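You operate a simulated robot arm through the tools that you are given. There is no shell and no other tool. Be economical: measure what you need, move in short steps, check, and stop when the job is done.

Carry out the task below with a simulated two-armed robot. There is one attempt and no reset: what you move stays moved.

Task
Wipe up the spill on the packing table with the blue cloth there and put it back.

It is judged by the outcome, as a careful person would: the job done as asked, and still so three seconds after it is handed in. It fails if anything else is knocked over, pushed out of place, dropped, spilled or broken. Flat cloth is picked up by pressing the open fingertips on it (5 to 10 N) and closing them slowly along it; thin cloth reads only 2 to 8 mm in the jaws.

Robot
Two 6-joint arms with two-finger grippers on one trunk, on a base that drives. Base frame: it is fixed to the floor where the robot stands at the start and does not move with it; the origin is under the middle of the robot, x ahead of it, y to its left, z up; the surface under the hand at the start is at about z = 850. Units: mm, rad, N and s.
The left shoulder is at the start at [70, 176, 915], the right one opposite. With the tool pointing down near the work surface each hand reaches from about 480 to 760 mm from the robot's upright axis, wherever it stands, measured 20 degrees to its own side. Payload 2.45 kg a hand.
The tool frame of a hand sits at the grasp point between the pads (the TCP): z along the fingers, y along the line on which they close. The tips reach 26 mm beyond it. Largest opening 96 mm; the body of the gripper starts 69 mm behind the TCP.
Orientation is that of the tool frame in the base frame, as a unit quaternion [x, y, z, w]. With the fingers straight down and closing along the base's y, the tool's x points along the base's -x, its y along +y and its z along -z.

Tools
- The arms move only by the tool move_arm. It takes "left_series", "right_series" or both (then of equal length, played together; a hand with none holds still); each is a list that holds one entry, the list of rows, each a list of 7 numbers: the turn, a rotation vector about the tool's x, y, z in rad, then the shift along the tool's x, y, z in mm, then the finger opening in mm, from 0 to 96. In form: [[[rx, ry, rz, tx, ty, tz, gripper], ...]]. A call has 1 to 20 rows; each row shifts and turns the commanded pose from where the row before left it, along the tool's axes as they then stand. A row lasts 0.2 s, in which the tool goes at most 50 mm and 0.15 rad; a call with a longer step from one row to the next is refused whole, and so is a gripper value outside its range. A pose out of reach is approached as far as the arm can. The call stops where the force on the tool passes 40 N (or 10 N more than at its start, if that is more) or the arm is blocked; 0.2 s more then pass. Each finger halts on what it meets, pressing with about 38 N; the grip force reading is that of the motor and also rises with nothing between the fingers. The clock runs only during rows and for 0.2 s after the last one: add rows that do not move to give the fingers time. The reply holds the time, the measured pose of the TCP, the force on the tool along the base axes, the opening and the grip force, in the units named above and with some noise, with the torque about the TCP (base axes, N m) and any sound that the robot's microphone picked up.
- Cameras (640 x 400 px; columns grow to the right, rows downward): "scene" is now at [129.7, 8.1, 1241]; the picture's right is [-0.03, -1.00, 0.00], its down [-0.60, 0.02, -0.80] and it looks along [0.80, -0.02, -0.60] (base axes); focal length 244 px, centre (320, 200). "left" rides on the left gripper at [82, -3, -98] in its tool frame; the picture's right is [0.04, 1.00, 0.00], its down [-0.73, 0.03, -0.68] and it looks along [-0.68, 0.03, 0.73] (tool axes); focal length 256 px, centre (320, 200). "right" rides on the right gripper at [82, 3, -98] in its tool frame; the picture's right is [-0.04, 1.00, 0.00], its down [-0.73, -0.03, -0.68] and it looks along [-0.68, -0.03, 0.73] (tool axes); focal length 256 px, centre (320, 200). There is no depth. A picture from a camera that has moved, and an enlarged one, comes with that camera's place and axes in the base frame and with its lens. The place of the scene camera against the robot may be out by one fixed shift of up to 25 mm in any direction.
- get_image(camera): a new picture of that camera. No time passes.
- lift_body(by): slides the trunk up (or, below 0, down) by that many mm; the arms and the scene camera ride with it, the base frame stays. It gives what a move gives, with no picture.
- drive_base(legs): drives the robot by 1 to 6 legs, each [ahead, left, turn to the left] in mm, mm and rad, along the robot's own axes; the way and the turn of a leg run together, so that a leg with both is an arc; at most 1500 mm and 3.142 rad a leg. The arms and the cameras ride along, it lands a little off, and it stops where it bumps. It gives what a move gives.
- pan_tilt(pan, tilt): turns the head with the scene camera to pan (to the left, within 1.501 rad either way) and tilt (down, from -0.506 to 1.204), counted from straight ahead of the robot. It gives what a move gives.
- inspect(camera, box): a new picture of the part [left, top, right, bottom] of that camera's present view, enlarged. No time passes.
- close_job(): hands the job in; it is judged then, once.

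Work in short steps. Places have to be worked out from the pictures, the camera data and where the tool is seen: move nearer, look again, correct. Check each grasp and each placing, and mend what went wrong. You have 120 turns and 108 pictures in all, those below and enlarged ones among them. Open the grippers and draw the arms clear of the work before you hand the job in, unless the task says otherwise; then end with one line.

The tools are called after "Request:" as name(argument=value, ...) on one line, values as JSON. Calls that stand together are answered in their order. move_arm: Moves the arms, as the interface text tells. Its arguments: {"type":"object","properties":{"left_series":{"type":"array"},"right_series":{"type":"array"}},"required":[]} The other tools are called the same way: lift_body (by) slides the trunk up or down; drive_base (legs) drives the base; pan_tilt (pan, tilt) turns the head that bears the scene camera; get_image (camera) takes a picture; inspect (camera, box) takes an enlarged picture of a part of a camera's view; close_job () hands the job in.

At the start:

```text
time: 0.0
left_eef_pos: [606.7, 218.4, 1032.8]
left_tcp_rot: [0.0, 1.0, 0.0, 0.0]
left_ft_force: [0.3, 0.0, 0.0]
left_ft_torque: [0.02, 0.0, -0.01]
left_width: 96.0
left_grip_force: 0.2
right_eef_pos: [507.1, -362.9, 1072.7]
right_tcp_rot: [0.0, 1.0, 0.0, 0.001]
right_ft_force: [0.6, 0.2, -0.2]
right_ft_torque: [-0.04, -0.02, 0.02]
right_width: 96.3
right_grip_force: 0.1
trunk travel left (down, up): [-400.0, 440.0]
robot x, y, heading: [0.6, 1.8, 0.002]
head pan, tilt: [-0.028, 0.642]
```

scene: 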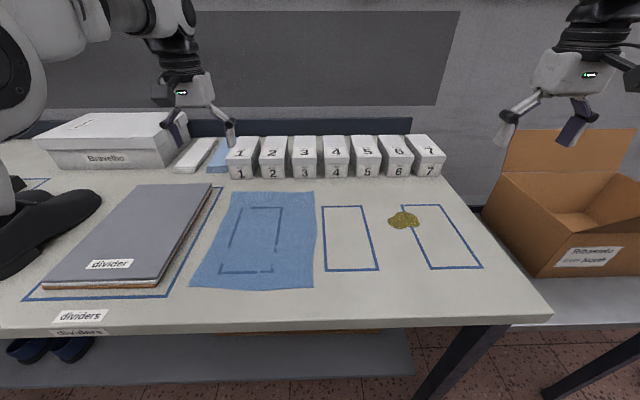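
right: 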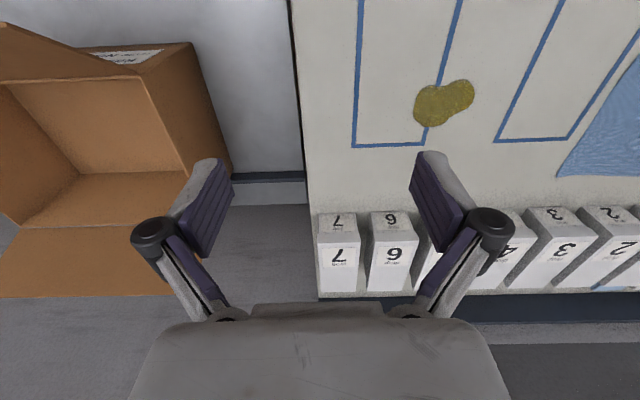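
left: 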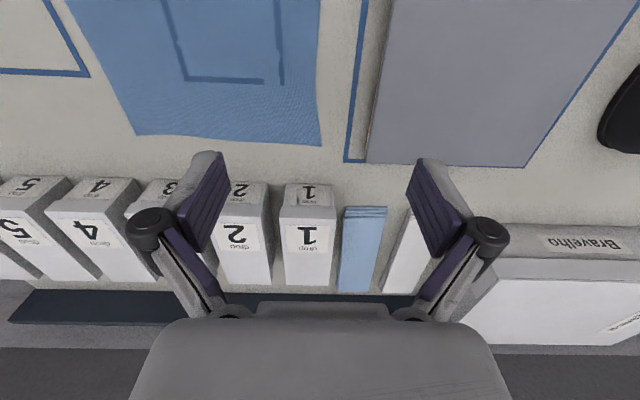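

The blue cloth lies flat, roughly x 385–690, y 15–240, and the spill is near (565, -200). I'll look closer at both, and at the folded blue thing by the boxes.

Request:
inspect(camera="scene", box=[170, 120, 500, 326])

Request:
inspect(camera="left", box=[0, 0, 400, 250])

```text
1.94 times, centred on (335, 223) of scene
camera zoom: at [129.7, 8.1, 1241.0], right [-0.03, -1.0, 0.0], down [-0.6, 0.02, -0.8], along [0.8, -0.02, -0.6], focal length 472 px, centre (291, 155)
```

zoom: 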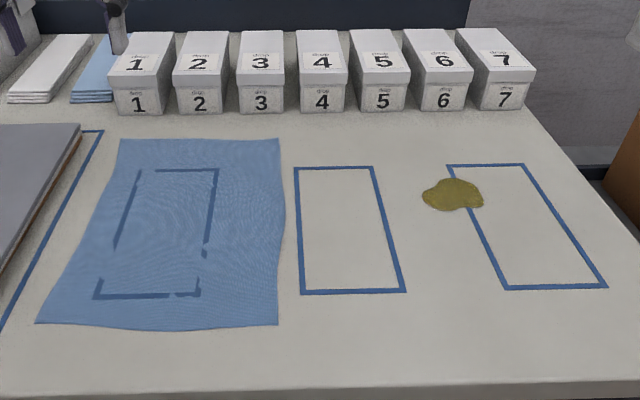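

```text
1.60 times, centred on (200, 125) of left
camera zoom: at [525.9, 213.8, 1131.6], right [-0.04, 1.0, 0.0], down [0.73, 0.03, 0.68], along [0.68, 0.03, -0.73], focal length 410 px, centre (512, 320)
```

zoom: 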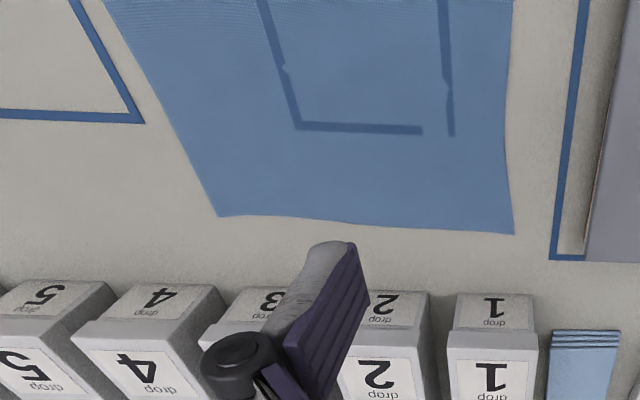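

The wrist cameras and the scene camera agree, apart from a scene y offset of about +16 mm. That puts the cloth at x 390–693, y 0–222 and the spill at about (562, -213), 75 mm across. I plan to hold the cloth at the middle of its right and left edges with one hand each, so it stays spread. First I bring both hands above those points.

Request:
move_arm(right_series=[[[0, 0, 0, -3.5, 39, 10, 42], [0, 0, 0, -3.5, 39, 10, 42], [0, 0, 0, -3.5, 39, 10, 42], [0, 0, 0, -3.5, 39, 10, 42], [0, 0, 0, -3.5, 39, 10, 42], [0, 0, 0, -3.5, 39, 10, 42], [0, 0, 0, -3.5, 39, 10, 42], [0, 0, 0, -3.5, 39, 10, 42], [0, 0, 0, -3.5, 39, 10, 42], [0, 0, 0, -3.5, 39, 10, 42], [0, 0, 0, 0, 0, 0, 42], [0, 0, 0, 0, 0, 0, 42]]], left_series=[[[0, 0, 0, 6.5, -2.6, 6, 42], [0, 0, 0, 6.5, -2.6, 6, 42], [0, 0, 0, 6.5, -2.6, 6, 42], [0, 0, 0, 6.5, -2.6, 6, 42], [0, 0, 0, 6.5, -2.6, 6, 42], [0, 0, 0, 6.5, -2.6, 6, 42], [0, 0, 0, 6.5, -2.6, 6, 42], [0, 0, 0, 6.5, -2.6, 6, 42], [0, 0, 0, 6.5, -2.6, 6, 42], [0, 0, 0, 6.5, -2.6, 6, 42], [0, 0, 0, 0, 0, 0, 42], [0, 0, 0, 0, 0, 0, 42]]])

Request:
get_image(camera="scene")

Request:
get_image(camera="right")

Request:
get_image(camera="left")

```text
time: 2.8
left_eef_pos: [543.4, 192.4, 972.3]
left_tcp_rot: [-0.001, 1.0, 0.0, -0.001]
left_ft_force: [0.8, 0.1, 0.3]
left_ft_torque: [0.02, 0.01, 0.04]
left_width: 42.3
left_grip_force: 0.1
right_eef_pos: [586.9, -57.2, 1020.6]
right_tcp_rot: [0.022, 0.999, 0.039, 0.007]
right_ft_force: [0.8, 0.0, 0.3]
right_ft_torque: [0.01, 0.03, 0.04]
right_width: 42.2
right_grip_force: 0.1
right hand out of reach, approached as far as the arm can: row 8, 9, 10
trunk travel left (down, up): [-400.0, 440.0]
robot x, y, heading: [-2.7, 4.5, -0.001]
head pan, tilt: [-0.028, 0.642]
stopped in row 12 (right hand): the arm was blocked; the commanded pose is now the measured one
```

```text
102 pictures are left
camera scene: at [129.5, 7.8, 1241.1], right [-0.03, -1.0, 0.0], down [-0.6, 0.02, -0.8], along [0.8, -0.02, -0.6], focal length 244 px, centre (320, 200)
```

scene: 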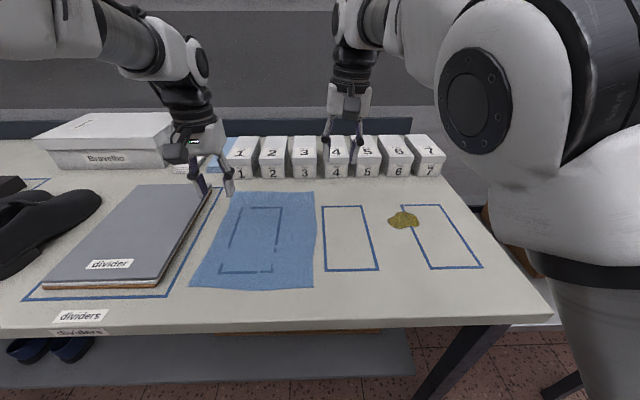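

```text
101 pictures are left
camera right: at [505.4, -57.6, 1119.3], right [0.08, 0.99, 0.08], down [0.72, -0.12, 0.68], along [0.69, 0.0, -0.72], focal length 256 px, centre (320, 200)
```

right: 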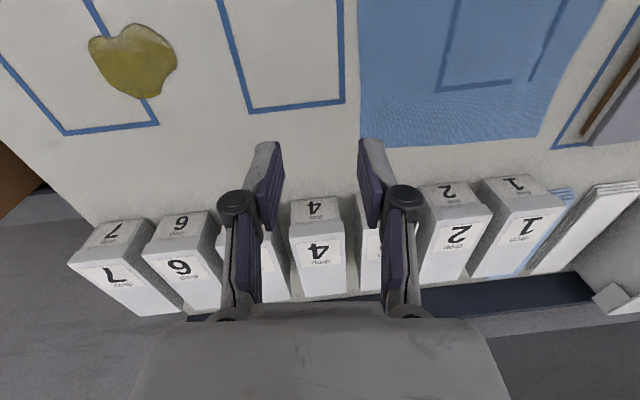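

```text
100 pictures are left
camera left: at [461.2, 187.9, 1071.7], right [-0.04, 1.0, 0.0], down [0.73, 0.03, 0.68], along [0.68, 0.03, -0.73], focal length 256 px, centre (320, 200)
```

left: 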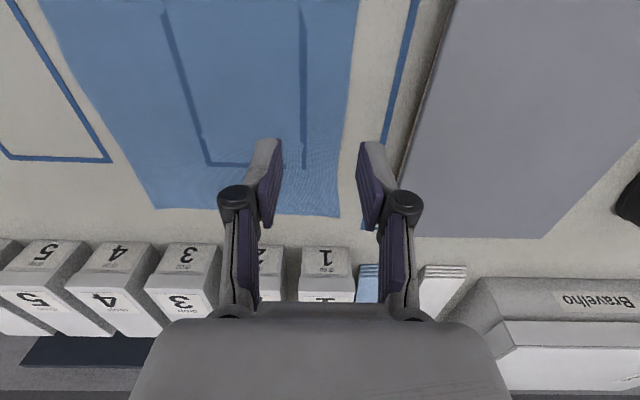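

The right arm can't cross that far toward the centre. I'll shift the robot left and back so the cloth is centred ahead of it; later, sideways driving can carry the cloth to the spill. The hands are clear of everything on the table (tips at z 946 or more).

Request:
drive_base(legs=[[-90, 0, 0], [0, 105, 0]])

Request:
get_image(camera="scene")

```text
time: 4.7
left_eef_pos: [453.3, 298.7, 972.6]
left_tcp_rot: [-0.001, 1.0, 0.0, -0.001]
left_ft_force: [0.1, 0.3, -0.6]
left_ft_torque: [-0.02, 0.0, 0.03]
left_width: 41.8
left_grip_force: 0.1
right_eef_pos: [499.1, 49.5, 1019.5]
right_tcp_rot: [0.021, 0.999, 0.038, 0.006]
right_ft_force: [0.5, 0.0, -0.5]
right_ft_torque: [-0.03, 0.03, -0.03]
right_width: 41.8
right_grip_force: 0.0
trunk travel left (down, up): [-400.0, 440.0]
robot x, y, heading: [-93.1, 108.4, -0.002]
head pan, tilt: [-0.028, 0.642]
```

```text
99 pictures are left
camera scene: at [40.6, 115.4, 1241.0], right [-0.03, -1.0, 0.0], down [-0.6, 0.01, -0.8], along [0.8, -0.02, -0.6], focal length 244 px, centre (320, 200)
```

scene: 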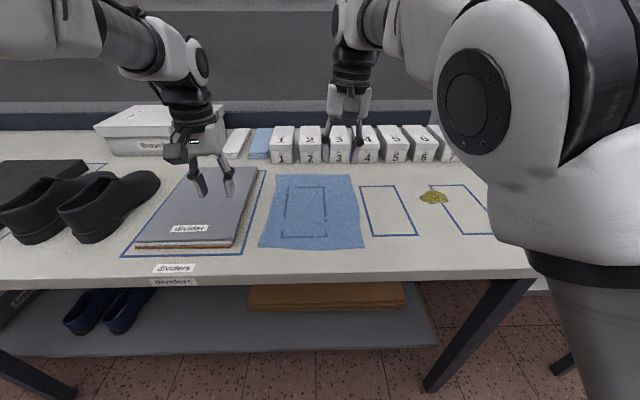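

Now I straighten the right tool and bring both hands above the grasp points at about (542, 27) and (542, 193), with tips about 60 mm over the cloth.

Request:
move_arm(right_series=[[[0.078, 0.014, -0.044, 0, 0, 0, 42], [0, 0, 0, -14, -7, 15, 42], [0, 0, 0, -14, -7, 15, 42], [0, 0, 0, -15, -8, 20, 42], [0, 0, 0, 0, 0, 20, 42], [0, 0, 0, 0, 0, 0, 42]]], left_series=[[[0, 0, 0, -18, -21, 0, 42], [0, 0, 0, -18, -21, 0, 42], [0, 0, 0, -18, -21, 0, 42], [0, 0, 0, -18, -21, 2, 42], [0, 0, 0, -17, -22, 20, 42], [0, 0, 0, 0, 0, 0, 42]]])

Request:
get_image(camera="scene")

Request:
get_image(camera="right")

Request:
get_image(camera="left")

```text
time: 6.1
left_eef_pos: [540.5, 194.0, 950.7]
left_tcp_rot: [-0.001, 1.0, 0.0, 0.001]
left_ft_force: [0.1, -0.6, 0.5]
left_ft_torque: [-0.01, 0.01, 0.02]
left_width: 42.0
left_grip_force: 0.0
right_eef_pos: [541.2, 29.5, 949.2]
right_tcp_rot: [0.0, 1.0, -0.001, -0.001]
right_ft_force: [0.4, 0.3, 0.7]
right_ft_torque: [0.0, -0.01, 0.01]
right_width: 42.0
right_grip_force: 0.0
trunk travel left (down, up): [-400.0, 440.0]
robot x, y, heading: [-91.6, 103.9, 0.0]
head pan, tilt: [-0.028, 0.642]
```

```text
98 pictures are left
camera scene: at [39.7, 114.6, 1241.1], right [-0.03, -1.0, 0.0], down [-0.6, 0.02, -0.8], along [0.8, -0.02, -0.6], focal length 244 px, centre (320, 200)
```

scene: 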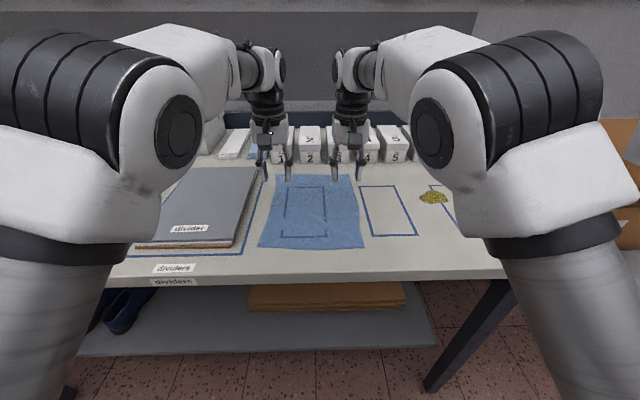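

```text
97 pictures are left
camera right: at [460.6, 31.6, 1049.2], right [0.04, 1.0, 0.0], down [0.73, -0.03, 0.68], along [0.68, -0.03, -0.73], focal length 256 px, centre (320, 200)
```

right: 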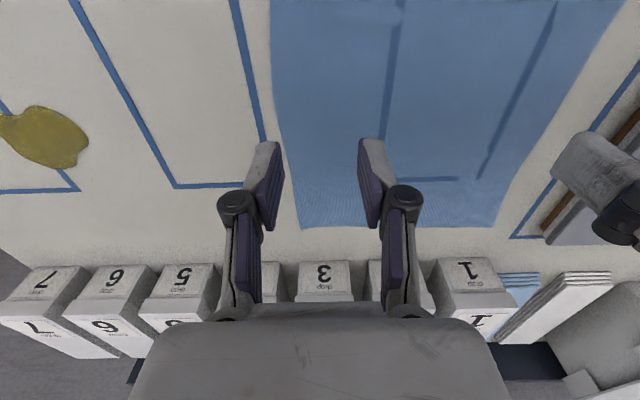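

```text
96 pictures are left
camera left: at [460.3, 189.2, 1049.4], right [-0.04, 1.0, 0.0], down [0.73, 0.03, 0.68], along [0.68, 0.03, -0.73], focal length 256 px, centre (320, 200)
```

left: 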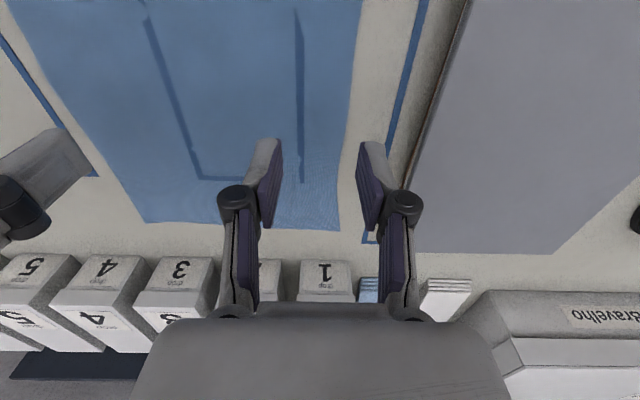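

At x≈541 the cloth spans y≈-7 to 212, so the left hand must shift to y≈178 to have both fingers on it. I go down to just above contact.

Request:
move_arm(right_series=[[[0, 0, 0, 0, 0, 16, 42], [0, 0, 0, 0, 0, 16, 42], [0, 0, 0, 0, 0, 16, 42], [0, 0, 0, 0, 0, 12, 42], [0, 0, 0, 0, 0, 6, 42], [0, 0, 0, 0, 0, 0, 42]]], left_series=[[[0, 0, 0, 0, -16, 10, 42], [0, 0, 0, 0, 0, 16, 42], [0, 0, 0, 0, 0, 16, 42], [0, 0, 0, 0, 0, 16, 42], [0, 0, 0, 0, 0, 9, 42], [0, 0, 0, 0, 0, 0, 42]]])

Request:
get_image(camera="right")

Request:
get_image(camera="left")

```text
time: 7.5
left_eef_pos: [541.9, 180.1, 883.8]
left_tcp_rot: [-0.004, 1.0, -0.003, 0.0]
left_ft_force: [0.5, 0.6, -0.3]
left_ft_torque: [0.0, -0.02, 0.02]
left_width: 41.5
left_grip_force: 0.0
right_eef_pos: [542.0, 26.4, 882.8]
right_tcp_rot: [0.001, 1.0, 0.0, 0.0]
right_ft_force: [-0.1, -0.5, -0.5]
right_ft_torque: [0.0, -0.02, 0.04]
right_width: 42.1
right_grip_force: 0.1
trunk travel left (down, up): [-400.0, 440.0]
robot x, y, heading: [-90.1, 102.6, 0.002]
head pan, tilt: [-0.028, 0.642]
```

```text
95 pictures are left
camera right: at [461.1, 30.8, 983.1], right [0.04, 1.0, 0.0], down [0.73, -0.03, 0.68], along [0.68, -0.03, -0.73], focal length 256 px, centre (320, 200)
```

right: 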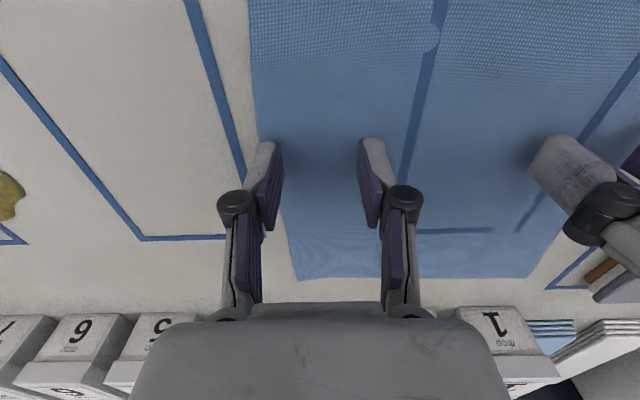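

```text
94 pictures are left
camera left: at [462.1, 176.4, 982.7], right [-0.05, 1.0, -0.01], down [0.73, 0.04, 0.68], along [0.68, 0.03, -0.74], focal length 256 px, centre (320, 200)
```

left: 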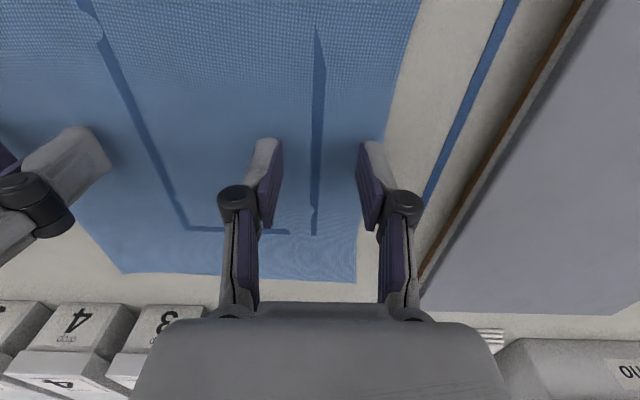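

The outer fingers sit just at the cloth edges, so I shift each hand 8 mm inward and lower gently to touch.

Request:
move_arm(right_series=[[[0, 0, 0, 0, 9, 0, 42], [0, 0, 0, 0, 0, 3, 42], [0, 0, 0, 0, 0, 3, 42], [0, 0, 0, 0, 0, 1, 42], [0, 0, 0, 0, 0, 0, 42]]], left_series=[[[0, 0, 0, 0, -9, 0, 42], [0, 0, 0, 0, 0, 3, 42], [0, 0, 0, 0, 0, 3, 42], [0, 0, 0, 0, 0, 2, 42], [0, 0, 0, 0, 0, 0, 42]]])

```text
time: 8.7
left_eef_pos: [544.5, 175.1, 877.0]
left_tcp_rot: [-0.008, 1.0, -0.008, -0.001]
left_ft_force: [0.3, 0.1, -0.1]
left_ft_torque: [0.0, 0.01, -0.03]
left_width: 41.9
left_grip_force: 0.1
right_eef_pos: [542.9, 33.2, 876.2]
right_tcp_rot: [0.005, 1.0, 0.004, -0.001]
right_ft_force: [0.1, -0.6, 0.9]
right_ft_torque: [-0.01, -0.01, -0.01]
right_width: 41.9
right_grip_force: 0.4
trunk travel left (down, up): [-400.0, 440.0]
robot x, y, heading: [-86.6, 107.8, -0.0]
head pan, tilt: [-0.028, 0.642]
```

Not touching yet (forces under 1 N); I lower in 1 mm steps.

Request:
move_arm(right_series=[[[0, 0, 0, 0, 0, 1, 42], [0, 0, 0, 0, 0, 1, 42], [0, 0, 0, 0, 0, 0, 42]]], left_series=[[[0, 0, 0, 0, 0, 1, 42], [0, 0, 0, 0, 0, 1, 42], [0, 0, 0, 0, 0, 0, 42]]])

```text
time: 9.5
left_eef_pos: [543.8, 175.7, 875.3]
left_tcp_rot: [-0.008, 1.0, -0.008, -0.001]
left_ft_force: [-0.2, -0.2, 13.5]
left_ft_torque: [-0.16, -0.02, 0.0]
left_width: 41.2
left_grip_force: 7.1
right_eef_pos: [541.8, 32.4, 875.8]
right_tcp_rot: [0.005, 1.0, 0.004, 0.0]
right_ft_force: [-0.8, -0.4, 4.2]
right_ft_torque: [-0.11, 0.03, -0.02]
right_width: 42.4
right_grip_force: 0.4
trunk travel left (down, up): [-400.0, 440.0]
robot x, y, heading: [-87.5, 106.9, 0.005]
head pan, tilt: [-0.028, 0.642]
```

Contact: left 13 N, right 4 N. I trim both to about 8 N and close the fingers slowly.

Request:
move_arm(right_series=[[[0, 0, 0, 0, 0, 0.3, 42], [0, 0, 0, 0, 0, 0, 38], [0, 0, 0, 0, 0, 0, 35], [0, 0, 0, 0, 0, 0, 32], [0, 0, 0, 0, 0, 0, 29], [0, 0, 0, 0, 0, 0, 26], [0, 0, 0, 0, 0, 0, 23], [0, 0, 0, 0, 0, 0, 20], [0, 0, 0, 0, 0, 0, 17], [0, 0, 0, 0, 0, 0, 14], [0, 0, 0, 0, 0, 0, 11], [0, 0, 0, 0, 0, 0, 8], [0, 0, 0, 0, 0, 0, 5], [0, 0, 0, 0, 0, 0, 2], [0, 0, 0, 0, 0, 0, 0], [0, 0, 0, 0, 0, 0, 0]]], left_series=[[[0, 0, 0, 0, 0, -0.5, 42], [0, 0, 0, 0, 0, 0, 38], [0, 0, 0, 0, 0, 0, 35], [0, 0, 0, 0, 0, 0, 32], [0, 0, 0, 0, 0, 0, 29], [0, 0, 0, 0, 0, 0, 26], [0, 0, 0, 0, 0, 0, 23], [0, 0, 0, 0, 0, 0, 20], [0, 0, 0, 0, 0, 0, 17], [0, 0, 0, 0, 0, 0, 14], [0, 0, 0, 0, 0, 0, 11], [0, 0, 0, 0, 0, 0, 8], [0, 0, 0, 0, 0, 0, 5], [0, 0, 0, 0, 0, 0, 2], [0, 0, 0, 0, 0, 0, 0], [0, 0, 0, 0, 0, 0, 0]]])

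Request:
get_image(camera="right")

Request:
get_image(camera="left")

Request:
get_image(camera="scene")

```text
time: 12.9
left_eef_pos: [542.4, 175.8, 876.9]
left_tcp_rot: [-0.008, 1.0, -0.008, 0.0]
left_ft_force: [0.5, -0.1, -2.3]
left_ft_torque: [0.04, 0.05, 0.0]
left_width: 4.2
left_grip_force: 29.5
right_eef_pos: [542.2, 32.8, 876.5]
right_tcp_rot: [0.004, 1.0, 0.005, 0.002]
right_ft_force: [-0.9, 2.2, 8.0]
right_ft_torque: [-0.05, -0.05, -0.01]
right_width: 4.4
right_grip_force: 28.7
trunk travel left (down, up): [-400.0, 440.0]
robot x, y, heading: [-87.8, 106.7, 0.001]
head pan, tilt: [-0.028, 0.642]
```

```text
93 pictures are left
camera right: at [461.7, 36.1, 976.1], right [0.05, 1.0, 0.01], down [0.73, -0.04, 0.68], along [0.68, -0.03, -0.73], focal length 256 px, centre (320, 200)
```

right: 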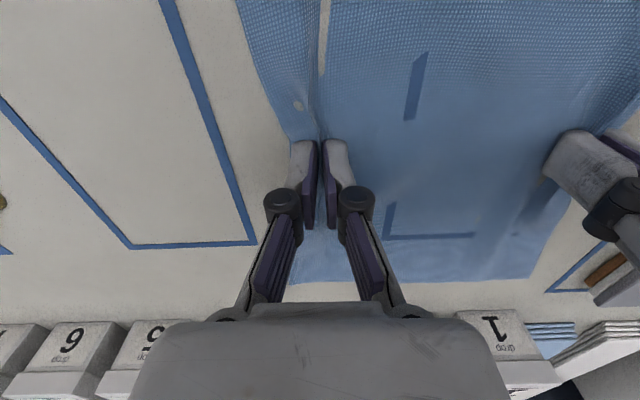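

```text
92 pictures are left
camera left: at [462.5, 171.9, 975.7], right [-0.06, 1.0, -0.02], down [0.73, 0.05, 0.68], along [0.68, 0.03, -0.73], focal length 256 px, centre (320, 200)
```

left: 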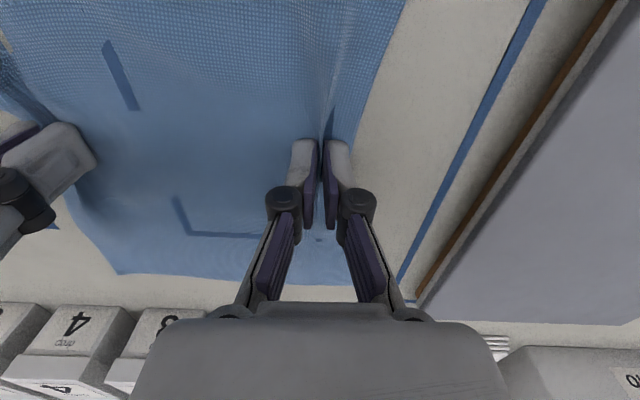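

```text
91 pictures are left
camera scene: at [39.0, 114.7, 1241.2], right [-0.03, -1.0, 0.0], down [-0.6, 0.02, -0.8], along [0.8, -0.02, -0.6], focal length 244 px, centre (320, 200)
```

scene: 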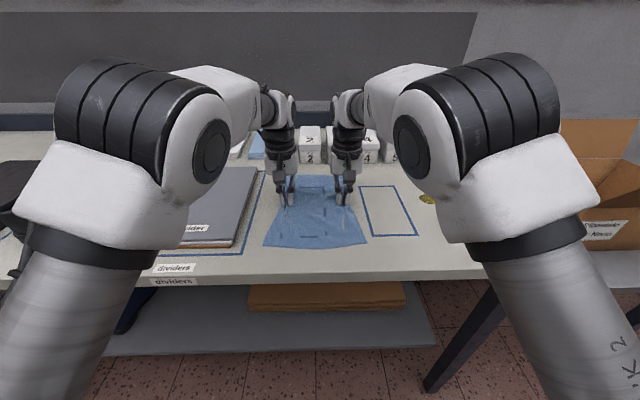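

Both jaws hold cloth at about 4 mm. I lift 8 mm and check that the cloth follows.

Request:
move_arm(right_series=[[[0, 0, 0, 0, 0, -4, 0], [0, 0, 0, 0, 0, -4, 0], [0, 0, 0, 0, 0, 0, 0]]], left_series=[[[0, 0, 0, 0, 0, -4, 0], [0, 0, 0, 0, 0, -4, 0], [0, 0, 0, 0, 0, 0, 0]]])

Request:
inspect(camera="scene", box=[200, 130, 500, 317])

```text
time: 13.7
left_eef_pos: [544.8, 175.6, 881.9]
left_tcp_rot: [-0.006, 1.0, -0.007, -0.003]
left_ft_force: [-0.3, -0.5, -1.2]
left_ft_torque: [0.04, 0.05, -0.01]
left_width: 5.3
left_grip_force: 39.2
right_eef_pos: [543.1, 33.4, 882.4]
right_tcp_rot: [0.004, 1.0, 0.003, -0.001]
right_ft_force: [0.4, 0.2, -1.5]
right_ft_torque: [-0.14, -0.03, -0.01]
right_width: 5.1
right_grip_force: 37.8
trunk travel left (down, up): [-400.0, 440.0]
robot x, y, heading: [-88.0, 107.7, -0.001]
head pan, tilt: [-0.028, 0.642]
```

```text
2.13 times, centred on (350, 224) of scene
camera zoom: at [40.3, 114.2, 1241.0], right [-0.03, -1.0, 0.0], down [-0.6, 0.02, -0.8], along [0.8, -0.02, -0.6], focal length 520 px, centre (256, 150)
```

zoom: 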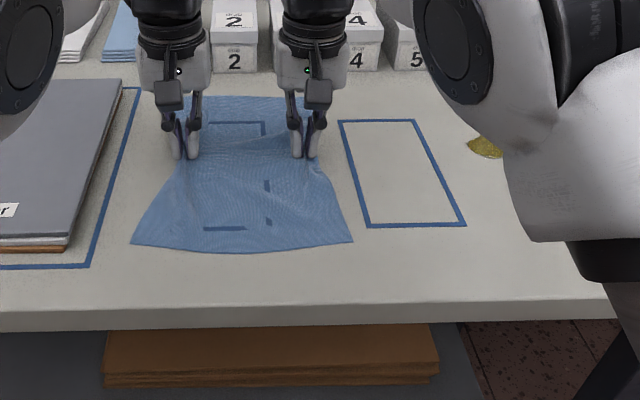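

Both sides follow well. I drive right 160 mm first, halfway, and look.

Request:
drive_base(legs=[[0, -160, 0]])

Request:
get_image(camera="scene")

```text
time: 15.1
left_eef_pos: [544.1, 15.4, 883.8]
left_tcp_rot: [-0.007, 1.0, -0.007, 0.0]
left_ft_force: [0.3, -0.9, 2.4]
left_ft_torque: [-0.01, 0.02, 0.07]
left_width: 1.0
left_grip_force: 32.4
right_eef_pos: [542.5, -127.8, 884.3]
right_tcp_rot: [0.003, 1.0, 0.004, 0.0]
right_ft_force: [-0.1, 1.5, -0.2]
right_ft_torque: [0.09, -0.02, 0.03]
right_width: 5.0
right_grip_force: 32.0
trunk travel left (down, up): [-400.0, 440.0]
robot x, y, heading: [-89.7, -51.6, 0.002]
head pan, tilt: [-0.028, 0.642]
```

```text
89 pictures are left
camera scene: at [40.4, -46.7, 1241.1], right [-0.03, -1.0, 0.0], down [-0.6, 0.02, -0.8], along [0.8, -0.02, -0.6], focal length 244 px, centre (320, 200)
```

scene: 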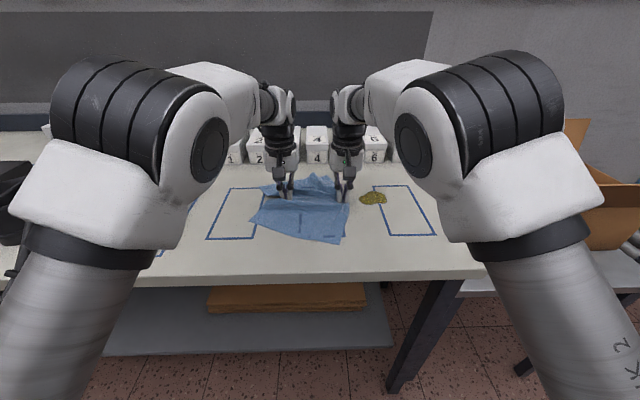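

The left jaw reads 1 mm, so it has probably lost the cloth. I take a closer look before going further.

Request:
inspect(camera="scene", box=[220, 130, 420, 255])

Request:
get_image(camera="left")

Request:
get_image(camera="right")

```text
3.20 times, centred on (320, 192) of scene
camera zoom: at [40.4, -46.7, 1241.1], right [-0.03, -1.0, 0.0], down [-0.6, 0.02, -0.8], along [0.8, -0.02, -0.6], focal length 779 px, centre (320, 224)
```

zoom: 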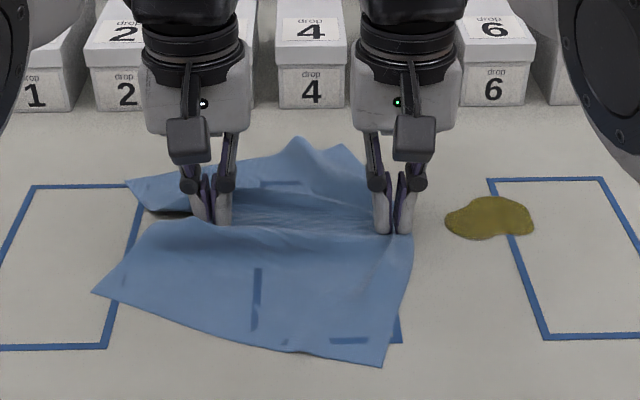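

```text
87 pictures are left
camera left: at [463.7, 10.4, 983.0], right [-0.05, 1.0, -0.01], down [0.73, 0.05, 0.68], along [0.68, 0.03, -0.74], focal length 256 px, centre (320, 200)
```

left: 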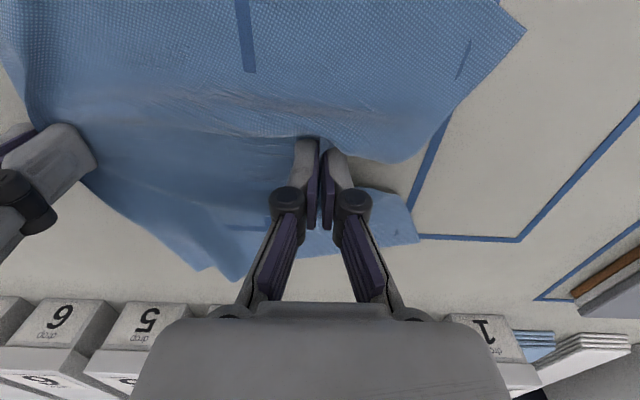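

```text
86 pictures are left
camera right: at [462.8, -124.7, 983.6], right [0.05, 1.0, 0.01], down [0.73, -0.04, 0.68], along [0.68, -0.03, -0.73], focal length 256 px, centre (320, 200)
```

right: 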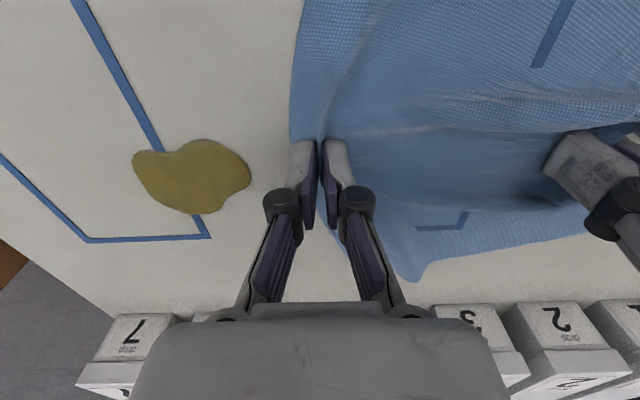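

The left jaw slipped off during the drag, but the right still holds the right-edge fold with cloth under its tips. I'll wipe with the right hand alone: raise the left clear, and lower the right to light contact next to the spill.

Request:
move_arm(left_series=[[[0, 0, 0, 0, 0, -10, 10], [0, 0, 0, 0, 0, -30, 10], [0, 0, 0, 0, 25, -30, 10], [0, 0, 0, 0, 25, 0, 10], [0, 0, 0, 0, 0, 0, 10]]], right_series=[[[0, 0, 0, 0, 0, 0, 0], [0, 0, 0, 0, 0, 3, 0], [0, 0, 0, 0, 0, 3, 0], [0, 0, 0, 0, 0, 1.5, 0], [0, 0, 0, 0, 0, 0, 0]]])

```text
time: 16.3
left_eef_pos: [543.4, 64.5, 954.2]
left_tcp_rot: [-0.007, 1.0, -0.007, 0.0]
left_ft_force: [0.1, -0.2, -0.5]
left_ft_torque: [0.01, -0.03, -0.05]
left_width: 10.0
left_grip_force: 0.0
right_eef_pos: [544.5, -129.7, 876.7]
right_tcp_rot: [0.005, 1.0, 0.005, 0.0]
right_ft_force: [-0.5, -0.8, 8.2]
right_ft_torque: [-0.05, -0.06, 0.02]
right_width: 0.0
right_grip_force: 28.2
trunk travel left (down, up): [-400.0, 440.0]
robot x, y, heading: [-87.2, -54.6, -0.0]
head pan, tilt: [-0.028, 0.642]
```

The right jaw now reads 0, so the cloth may have slipped from it too. I check with its camera.

Request:
get_image(camera="right")

Request:
get_image(camera="left")

Request:
inspect(camera="scene", box=[200, 130, 450, 286])

```text
85 pictures are left
camera right: at [463.1, -125.1, 976.4], right [0.05, 1.0, 0.01], down [0.73, -0.04, 0.68], along [0.68, -0.03, -0.73], focal length 256 px, centre (320, 200)
```

right: 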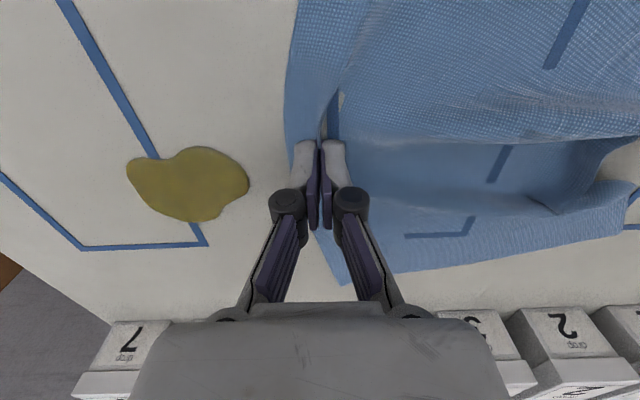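

```text
84 pictures are left
camera left: at [463.0, 61.8, 1052.2], right [-0.05, 1.0, -0.01], down [0.73, 0.05, 0.68], along [0.68, 0.03, -0.73], focal length 256 px, centre (320, 200)
```

left: 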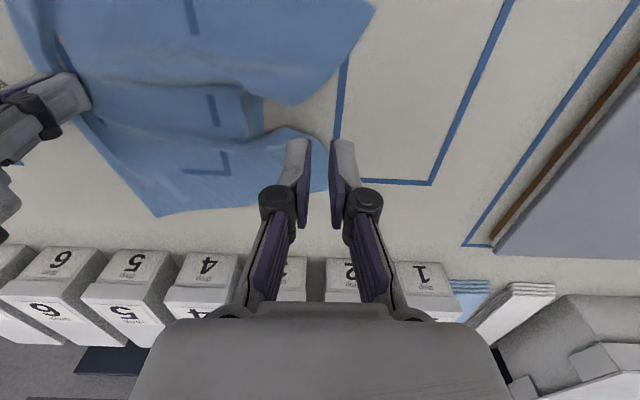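

```text
2.56 times, centred on (325, 208) of scene
camera zoom: at [40.2, -46.0, 1241.1], right [-0.03, -1.0, 0.0], down [-0.6, 0.02, -0.8], along [0.8, -0.02, -0.6], focal length 623 px, centre (307, 180)
```

zoom: 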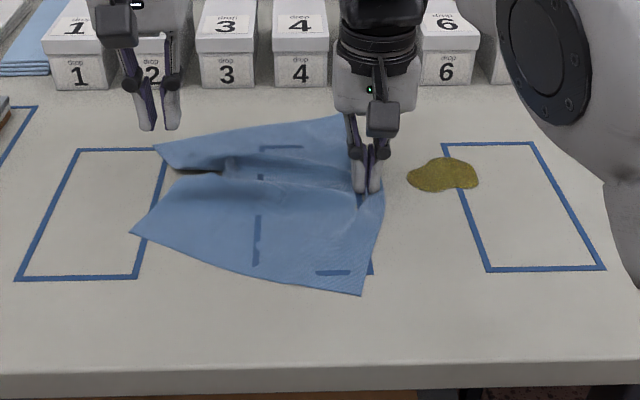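

The cloth slipped from both because the pinched folds were too small. I regrip with the right hand using a wider 62 mm opening further in from the right edge, so a deeper fold forms.

Request:
move_arm(right_series=[[[0, 0, 0, 0, 0, -10, 10], [0, 0, 0, 0, 10, -10, 40], [0, 0, 0, 0, 12, 0, 62], [0, 0, 0, 0, 0, 0, 62], [0, 0, 0, 0, 0, 10, 62], [0, 0, 0, 0, 0, 8, 62], [0, 0, 0, 0, 0, 2, 62], [0, 0, 0, 0, 0, 0, 62]]])

Request:
get_image(camera="right")

```text
time: 18.1
left_eef_pos: [544.3, 65.0, 953.5]
left_tcp_rot: [-0.006, 1.0, -0.007, -0.001]
left_ft_force: [-0.2, 0.5, -0.6]
left_ft_torque: [0.02, 0.0, -0.01]
left_width: 10.1
left_grip_force: 0.0
right_eef_pos: [546.4, -116.2, 878.9]
right_tcp_rot: [0.013, 1.0, 0.014, -0.001]
right_ft_force: [0.3, 0.3, 0.6]
right_ft_torque: [0.0, 0.01, -0.01]
right_width: 62.0
right_grip_force: 0.2
trunk travel left (down, up): [-400.0, 440.0]
robot x, y, heading: [-87.8, -55.1, 0.001]
head pan, tilt: [-0.028, 0.642]
```

```text
82 pictures are left
camera right: at [467.5, -112.2, 979.0], right [0.07, 1.0, 0.03], down [0.73, -0.07, 0.68], along [0.68, -0.02, -0.74], focal length 256 px, centre (320, 200)
```

right: 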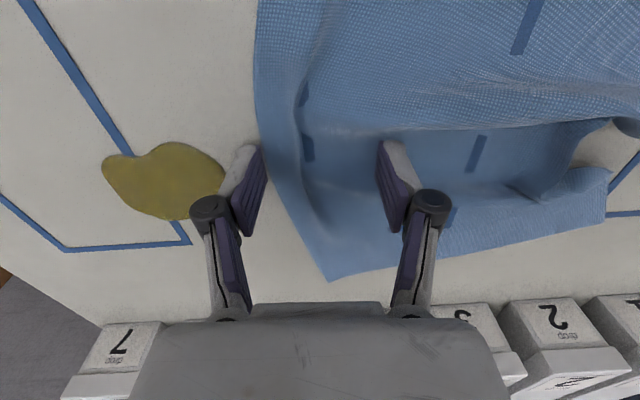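

The outer finger is off the cloth and the arm is at its inner reach limit here. I raise 25 mm, level the tool and drive the robot 60 mm left.

Request:
move_arm(right_series=[[[0.028, -0.002, -0.026, 0, 0, -12, 62], [0, 0, 0, 0, -20, -15, 62], [0, 0, 0, 0, 0, 0, 62]]])

Request:
drive_base(legs=[[0, 60, 0]])

Request:
get_image(camera="right")

```text
time: 18.9
left_eef_pos: [544.8, 66.8, 952.1]
left_tcp_rot: [-0.007, 1.0, -0.008, -0.002]
left_ft_force: [-0.4, 0.1, -0.7]
left_ft_torque: [-0.01, 0.0, 0.0]
left_width: 10.4
left_grip_force: 0.0
right_eef_pos: [545.8, -127.1, 903.1]
right_tcp_rot: [-0.008, 1.0, -0.008, -0.001]
right_ft_force: [0.4, -0.9, 0.1]
right_ft_torque: [-0.02, 0.02, 0.0]
right_width: 62.0
right_grip_force: 0.1
trunk travel left (down, up): [-400.0, 440.0]
robot x, y, heading: [-91.6, -54.7, 0.001]
head pan, tilt: [-0.028, 0.642]
```

```text
time: 19.9
left_eef_pos: [542.3, 127.8, 953.2]
left_tcp_rot: [-0.008, 1.0, -0.009, -0.001]
left_ft_force: [-1.6, -0.1, -0.7]
left_ft_torque: [-0.06, 0.02, 0.02]
left_width: 10.1
left_grip_force: 0.1
right_eef_pos: [544.6, -66.0, 905.8]
right_tcp_rot: [-0.007, 1.0, -0.008, 0.001]
right_ft_force: [0.1, 0.5, -0.5]
right_ft_torque: [0.01, 0.02, 0.03]
right_width: 61.7
right_grip_force: 0.2
trunk travel left (down, up): [-400.0, 440.0]
robot x, y, heading: [-88.7, 4.8, -0.002]
head pan, tilt: [-0.028, 0.642]
```

```text
81 pictures are left
camera right: at [464.5, -62.6, 1004.8], right [0.03, 1.0, -0.02], down [0.73, -0.01, 0.68], along [0.68, -0.03, -0.73], focal length 256 px, centre (320, 200)
```

right: 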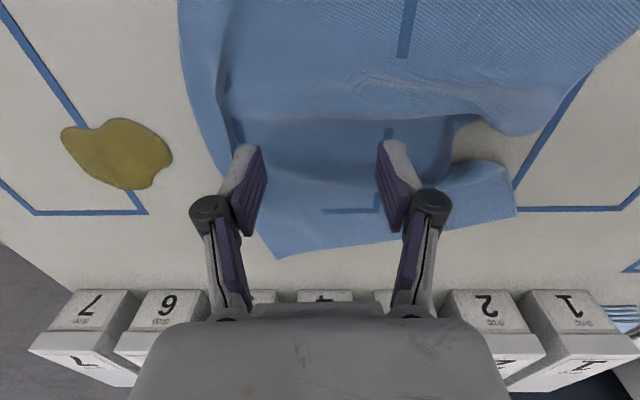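

The cloth's right edge here is at y≈-146. I go to (520, -100), so both fingers are on cloth, and down to just above contact.

Request:
move_arm(right_series=[[[-0.016, 0, 0.014, 12, -17, 0, 62], [0, 0, 0, 12, -17, 8, 62], [0, 0, 0, 0, 0, 10, 62], [0, 0, 0, 0, 0, 7, 62], [0, 0, 0, 0, 0, 2, 62], [0, 0, 0, 0, 0, 1, 62], [0, 0, 0, 0, 0, 0, 62]]])

Request:
get_image(camera="right")

```text
time: 21.5
left_eef_pos: [543.2, 125.5, 953.4]
left_tcp_rot: [-0.008, 1.0, -0.008, -0.001]
left_ft_force: [0.3, -0.4, -0.6]
left_ft_torque: [-0.01, -0.02, 0.0]
left_width: 9.9
left_grip_force: 0.0
right_eef_pos: [520.6, -101.4, 877.9]
right_tcp_rot: [0.0, 1.0, 0.0, 0.001]
right_ft_force: [-0.4, 0.3, 5.0]
right_ft_torque: [0.2, 0.0, 0.01]
right_width: 63.4
right_grip_force: 1.6
trunk travel left (down, up): [-400.0, 440.0]
robot x, y, heading: [-88.2, 7.5, 0.002]
head pan, tilt: [-0.028, 0.642]
```

```text
80 pictures are left
camera right: at [440.3, -98.6, 977.3], right [0.04, 1.0, 0.0], down [0.73, -0.03, 0.68], along [0.68, -0.03, -0.73], focal length 256 px, centre (320, 200)
```

right: 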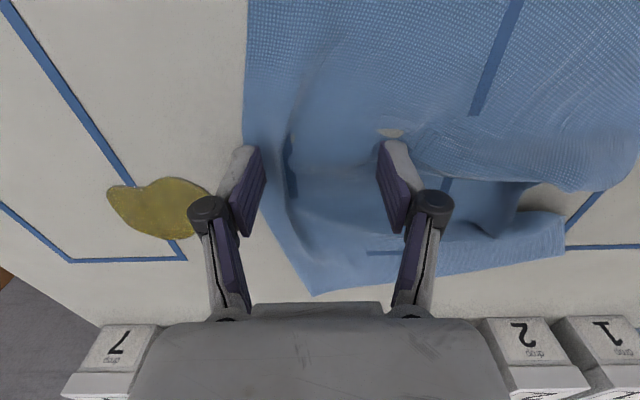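

The outer fingertip is right on the edge. I lift, shift 12 mm inward, press and close slowly.

Request:
move_arm(right_series=[[[0, 0, 0, 0, 0, -5, 62], [0, 0, 0, 0, 13, 0, 62], [0, 0, 0, 0, 0, 4, 62], [0, 0, 0, 0, 0, 1.5, 62], [0, 0, 0, 0, 0, 0, 62]]])

```text
time: 22.7
left_eef_pos: [545.0, 126.0, 953.7]
left_tcp_rot: [-0.008, 1.0, -0.007, -0.001]
left_ft_force: [-0.1, 0.4, -0.1]
left_ft_torque: [0.03, 0.0, -0.01]
left_width: 10.1
left_grip_force: 0.1
right_eef_pos: [522.0, -89.7, 876.6]
right_tcp_rot: [0.002, 1.0, 0.002, 0.001]
right_ft_force: [-0.2, -0.7, 0.7]
right_ft_torque: [0.0, 0.0, 0.0]
right_width: 61.8
right_grip_force: 0.1
trunk travel left (down, up): [-400.0, 440.0]
robot x, y, heading: [-85.6, 6.1, 0.001]
head pan, tilt: [-0.028, 0.642]
```

Near contact; 1.5 mm more, then read the force.

Request:
move_arm(right_series=[[[0, 0, 0, 0, 0, 1, 62], [0, 0, 0, 0, 0, 0.5, 62], [0, 0, 0, 0, 0, 0, 62]]])

```text
time: 23.5
left_eef_pos: [544.7, 126.7, 952.6]
left_tcp_rot: [-0.008, 1.0, -0.008, -0.001]
left_ft_force: [0.5, -0.4, -0.7]
left_ft_torque: [0.0, -0.01, 0.0]
left_width: 9.9
left_grip_force: 0.0
right_eef_pos: [522.3, -89.7, 874.9]
right_tcp_rot: [0.002, 1.0, 0.003, 0.0]
right_ft_force: [-1.1, 0.6, 0.2]
right_ft_torque: [0.02, 0.02, 0.02]
right_width: 62.2
right_grip_force: 0.0
trunk travel left (down, up): [-400.0, 440.0]
robot x, y, heading: [-93.7, 7.1, 0.0]
head pan, tilt: [-0.028, 0.642]
```

Request:
move_arm(right_series=[[[0, 0, 0, 0, 0, 1, 62], [0, 0, 0, 0, 0, 0.5, 62], [0, 0, 0, 0, 0, 0, 62]]])

```text
time: 24.3
left_eef_pos: [543.6, 125.9, 952.1]
left_tcp_rot: [-0.008, 1.0, -0.008, -0.001]
left_ft_force: [-0.4, 0.7, -0.1]
left_ft_torque: [-0.01, -0.02, 0.01]
left_width: 10.0
left_grip_force: 0.0
right_eef_pos: [521.2, -90.0, 874.8]
right_tcp_rot: [0.002, 1.0, 0.003, 0.002]
right_ft_force: [-0.2, 0.4, 0.8]
right_ft_torque: [-0.02, -0.03, -0.03]
right_width: 62.0
right_grip_force: 0.0
trunk travel left (down, up): [-400.0, 440.0]
robot x, y, heading: [-89.8, 8.1, 0.005]
head pan, tilt: [-0.028, 0.642]
```

Still no load; another 1.5 mm.

Request:
move_arm(right_series=[[[0, 0, 0, 0, 0, 0.8, 62], [0, 0, 0, 0, 0, 0.7, 62], [0, 0, 0, 0, 0, 0, 62]]])

```text
time: 25.1
left_eef_pos: [545.0, 126.1, 953.3]
left_tcp_rot: [-0.008, 1.0, -0.007, -0.001]
left_ft_force: [-0.3, 0.7, -0.2]
left_ft_torque: [-0.01, 0.0, -0.04]
left_width: 10.1
left_grip_force: 0.0
right_eef_pos: [521.3, -88.0, 874.8]
right_tcp_rot: [0.002, 1.0, 0.002, 0.001]
right_ft_force: [0.2, 0.7, 4.2]
right_ft_torque: [-0.08, -0.01, 0.0]
right_width: 62.7
right_grip_force: 0.2
trunk travel left (down, up): [-400.0, 440.0]
robot x, y, heading: [-85.4, 4.1, 0.006]
head pan, tilt: [-0.028, 0.642]
```

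Contact at 4 N. A touch more, then close slowly.

Request:
move_arm(right_series=[[[0, 0, 0, 0, 0, 0.5, 62], [0, 0, 0, 0, 0, 0, 58], [0, 0, 0, 0, 0, 0, 54], [0, 0, 0, 0, 0, 0, 50], [0, 0, 0, 0, 0, 0, 46], [0, 0, 0, 0, 0, 0, 42], [0, 0, 0, 0, 0, 0, 38], [0, 0, 0, 0, 0, 0, 34], [0, 0, 0, 0, 0, 0, 30], [0, 0, 0, 0, 0, 0, 26], [0, 0, 0, 0, 0, 0, 22], [0, 0, 0, 0, 0, 0, 18], [0, 0, 0, 0, 0, 0, 14], [0, 0, 0, 0, 0, 0, 10], [0, 0, 0, 0, 0, 0, 7], [0, 0, 0, 0, 0, 0, 4], [0, 0, 0, 0, 0, 0, 1], [0, 0, 0, 0, 0, 0, 0], [0, 0, 0, 0, 0, 0, 0]]])

Request:
get_image(camera="right")

Request:
inspect(camera="scene", box=[220, 130, 470, 286])

```text
time: 27.6
left_eef_pos: [540.8, 126.9, 954.5]
left_tcp_rot: [-0.007, 1.0, -0.007, 0.001]
left_ft_force: [-0.2, 0.5, -0.1]
left_ft_torque: [0.02, 0.01, 0.03]
left_width: 10.1
left_grip_force: 0.1
right_eef_pos: [521.7, -90.1, 877.5]
right_tcp_rot: [0.002, 1.0, 0.004, 0.005]
right_ft_force: [-4.1, 0.4, 18.3]
right_ft_torque: [0.11, 0.05, 0.01]
right_width: 19.8
right_grip_force: 0.0
trunk travel left (down, up): [-400.0, 440.0]
robot x, y, heading: [-91.4, 6.8, 0.001]
head pan, tilt: [-0.028, 0.642]
stopped in row 12 (right hand): the force on the tool passed its limit at 42 N (the readings are from after the stop); the commanded pose is now the measured one
```

```text
79 pictures are left
camera right: at [440.1, -87.5, 975.5], right [0.04, 1.0, 0.01], down [0.73, -0.04, 0.69], along [0.69, -0.02, -0.73], focal length 256 px, centre (320, 200)
```

right: 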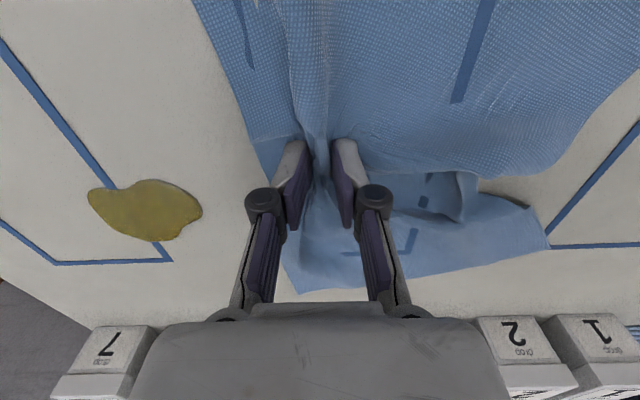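

```text
2.56 times, centred on (345, 208) of scene
camera zoom: at [38.3, 14.5, 1241.2], right [-0.03, -1.0, 0.0], down [-0.6, 0.02, -0.8], along [0.8, -0.02, -0.6], focal length 623 px, centre (256, 180)
```

zoom: 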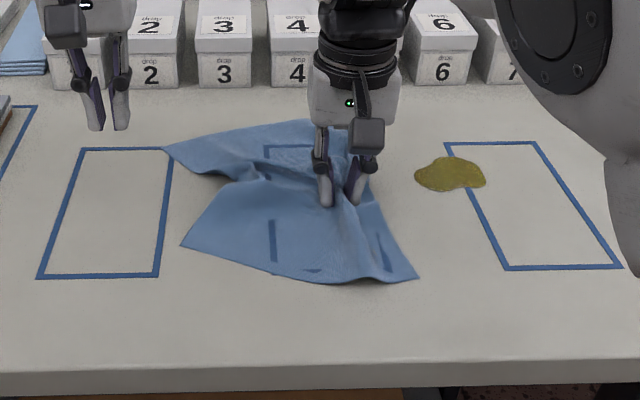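

A good deep fold is forming, but the tips push down as they close. I raise 1.5 mm and finish closing.

Request:
move_arm(right_series=[[[0, 0, 0, 0, 0, -1.0, 18], [0, 0, 0, 0, 0, 0, 15], [0, 0, 0, 0, 0, -0.3, 12], [0, 0, 0, 0, 0, 0, 9], [0, 0, 0, 0, 0, 0, 6], [0, 0, 0, 0, 0, 0, 3], [0, 0, 0, 0, 0, 0, 0], [0, 0, 0, 0, 0, 0, 0]]])

Request:
get_image(camera="right")

```text
time: 29.4
left_eef_pos: [541.7, 126.8, 955.7]
left_tcp_rot: [-0.008, 1.0, -0.008, 0.0]
left_ft_force: [1.2, -0.4, -0.6]
left_ft_torque: [-0.02, 0.02, -0.02]
left_width: 9.9
left_grip_force: 0.0
right_eef_pos: [520.6, -88.7, 876.7]
right_tcp_rot: [0.002, 1.0, 0.004, 0.004]
right_ft_force: [-1.4, 2.3, 18.7]
right_ft_torque: [-0.05, -0.21, 0.02]
right_width: 0.7
right_grip_force: 27.5
trunk travel left (down, up): [-400.0, 440.0]
robot x, y, heading: [-87.4, -0.2, 0.003]
head pan, tilt: [-0.028, 0.642]
```

```text
77 pictures are left
camera right: at [439.6, -86.9, 975.6], right [0.04, 1.0, 0.01], down [0.73, -0.04, 0.68], along [0.68, -0.02, -0.73], focal length 256 px, centre (320, 200)
```

right: 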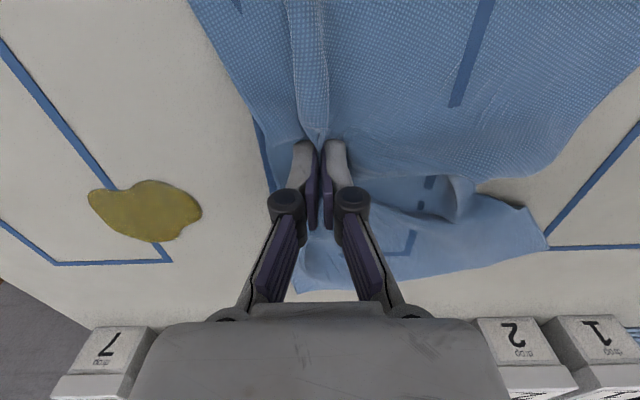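

The fold slipped out, but the cloth clearly follows pressed fingertips by friction. So I'll wipe with pressed fingertips, dragging the cloth at its leading edge. First I open the fingers slowly in place, which also smooths the fold.

Request:
move_arm(right_series=[[[0, 0, 0, 0, 0, -0.5, 4], [0, 0, 0, 0, 0, 0, 8], [0, 0, 0, 0, 0, 0, 12], [0, 0, 0, 0, 0, 0, 16], [0, 0, 0, 0, 0, 0, 20], [0, 0, 0, 0, 0, 0, 24], [0, 0, 0, 0, 0, 0, 28], [0, 0, 0, 0, 0, 0, 32], [0, 0, 0, 0, 0, 0, 36], [0, 0, 0, 0, 0, 0, 40], [0, 0, 0, 0, 0, 0, 44], [0, 0, 0, 0, 0, 0, 48], [0, 0, 0, 0, 0, 0, 52], [0, 0, 0, 0, 0, 0, 52]]])

Request:
get_image(camera="right")

```text
time: 32.4
left_eef_pos: [544.0, 125.6, 952.7]
left_tcp_rot: [-0.008, 1.0, -0.008, -0.001]
left_ft_force: [0.5, 0.6, -0.1]
left_ft_torque: [0.04, -0.02, -0.02]
left_width: 10.2
left_grip_force: 0.0
right_eef_pos: [522.5, -89.8, 875.2]
right_tcp_rot: [0.001, 1.0, 0.003, 0.003]
right_ft_force: [-0.2, 0.5, 2.5]
right_ft_torque: [-0.03, -0.03, 0.01]
right_width: 52.0
right_grip_force: 0.2
trunk travel left (down, up): [-400.0, 440.0]
robot x, y, heading: [-87.7, 6.7, 0.002]
head pan, tilt: [-0.028, 0.642]
```

```text
76 pictures are left
camera right: at [441.3, -87.0, 974.8], right [0.04, 1.0, 0.01], down [0.73, -0.04, 0.68], along [0.68, -0.02, -0.73], focal length 256 px, centre (320, 200)
```

right: 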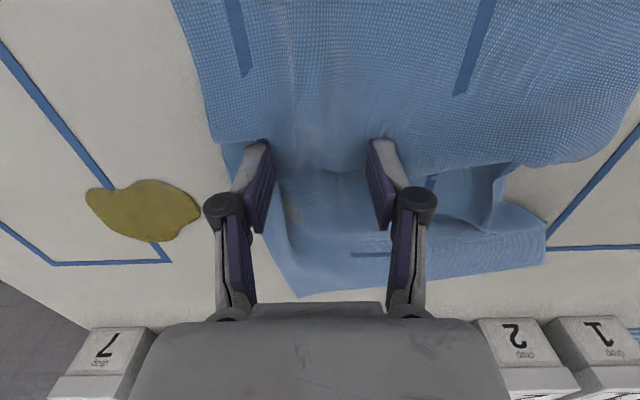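

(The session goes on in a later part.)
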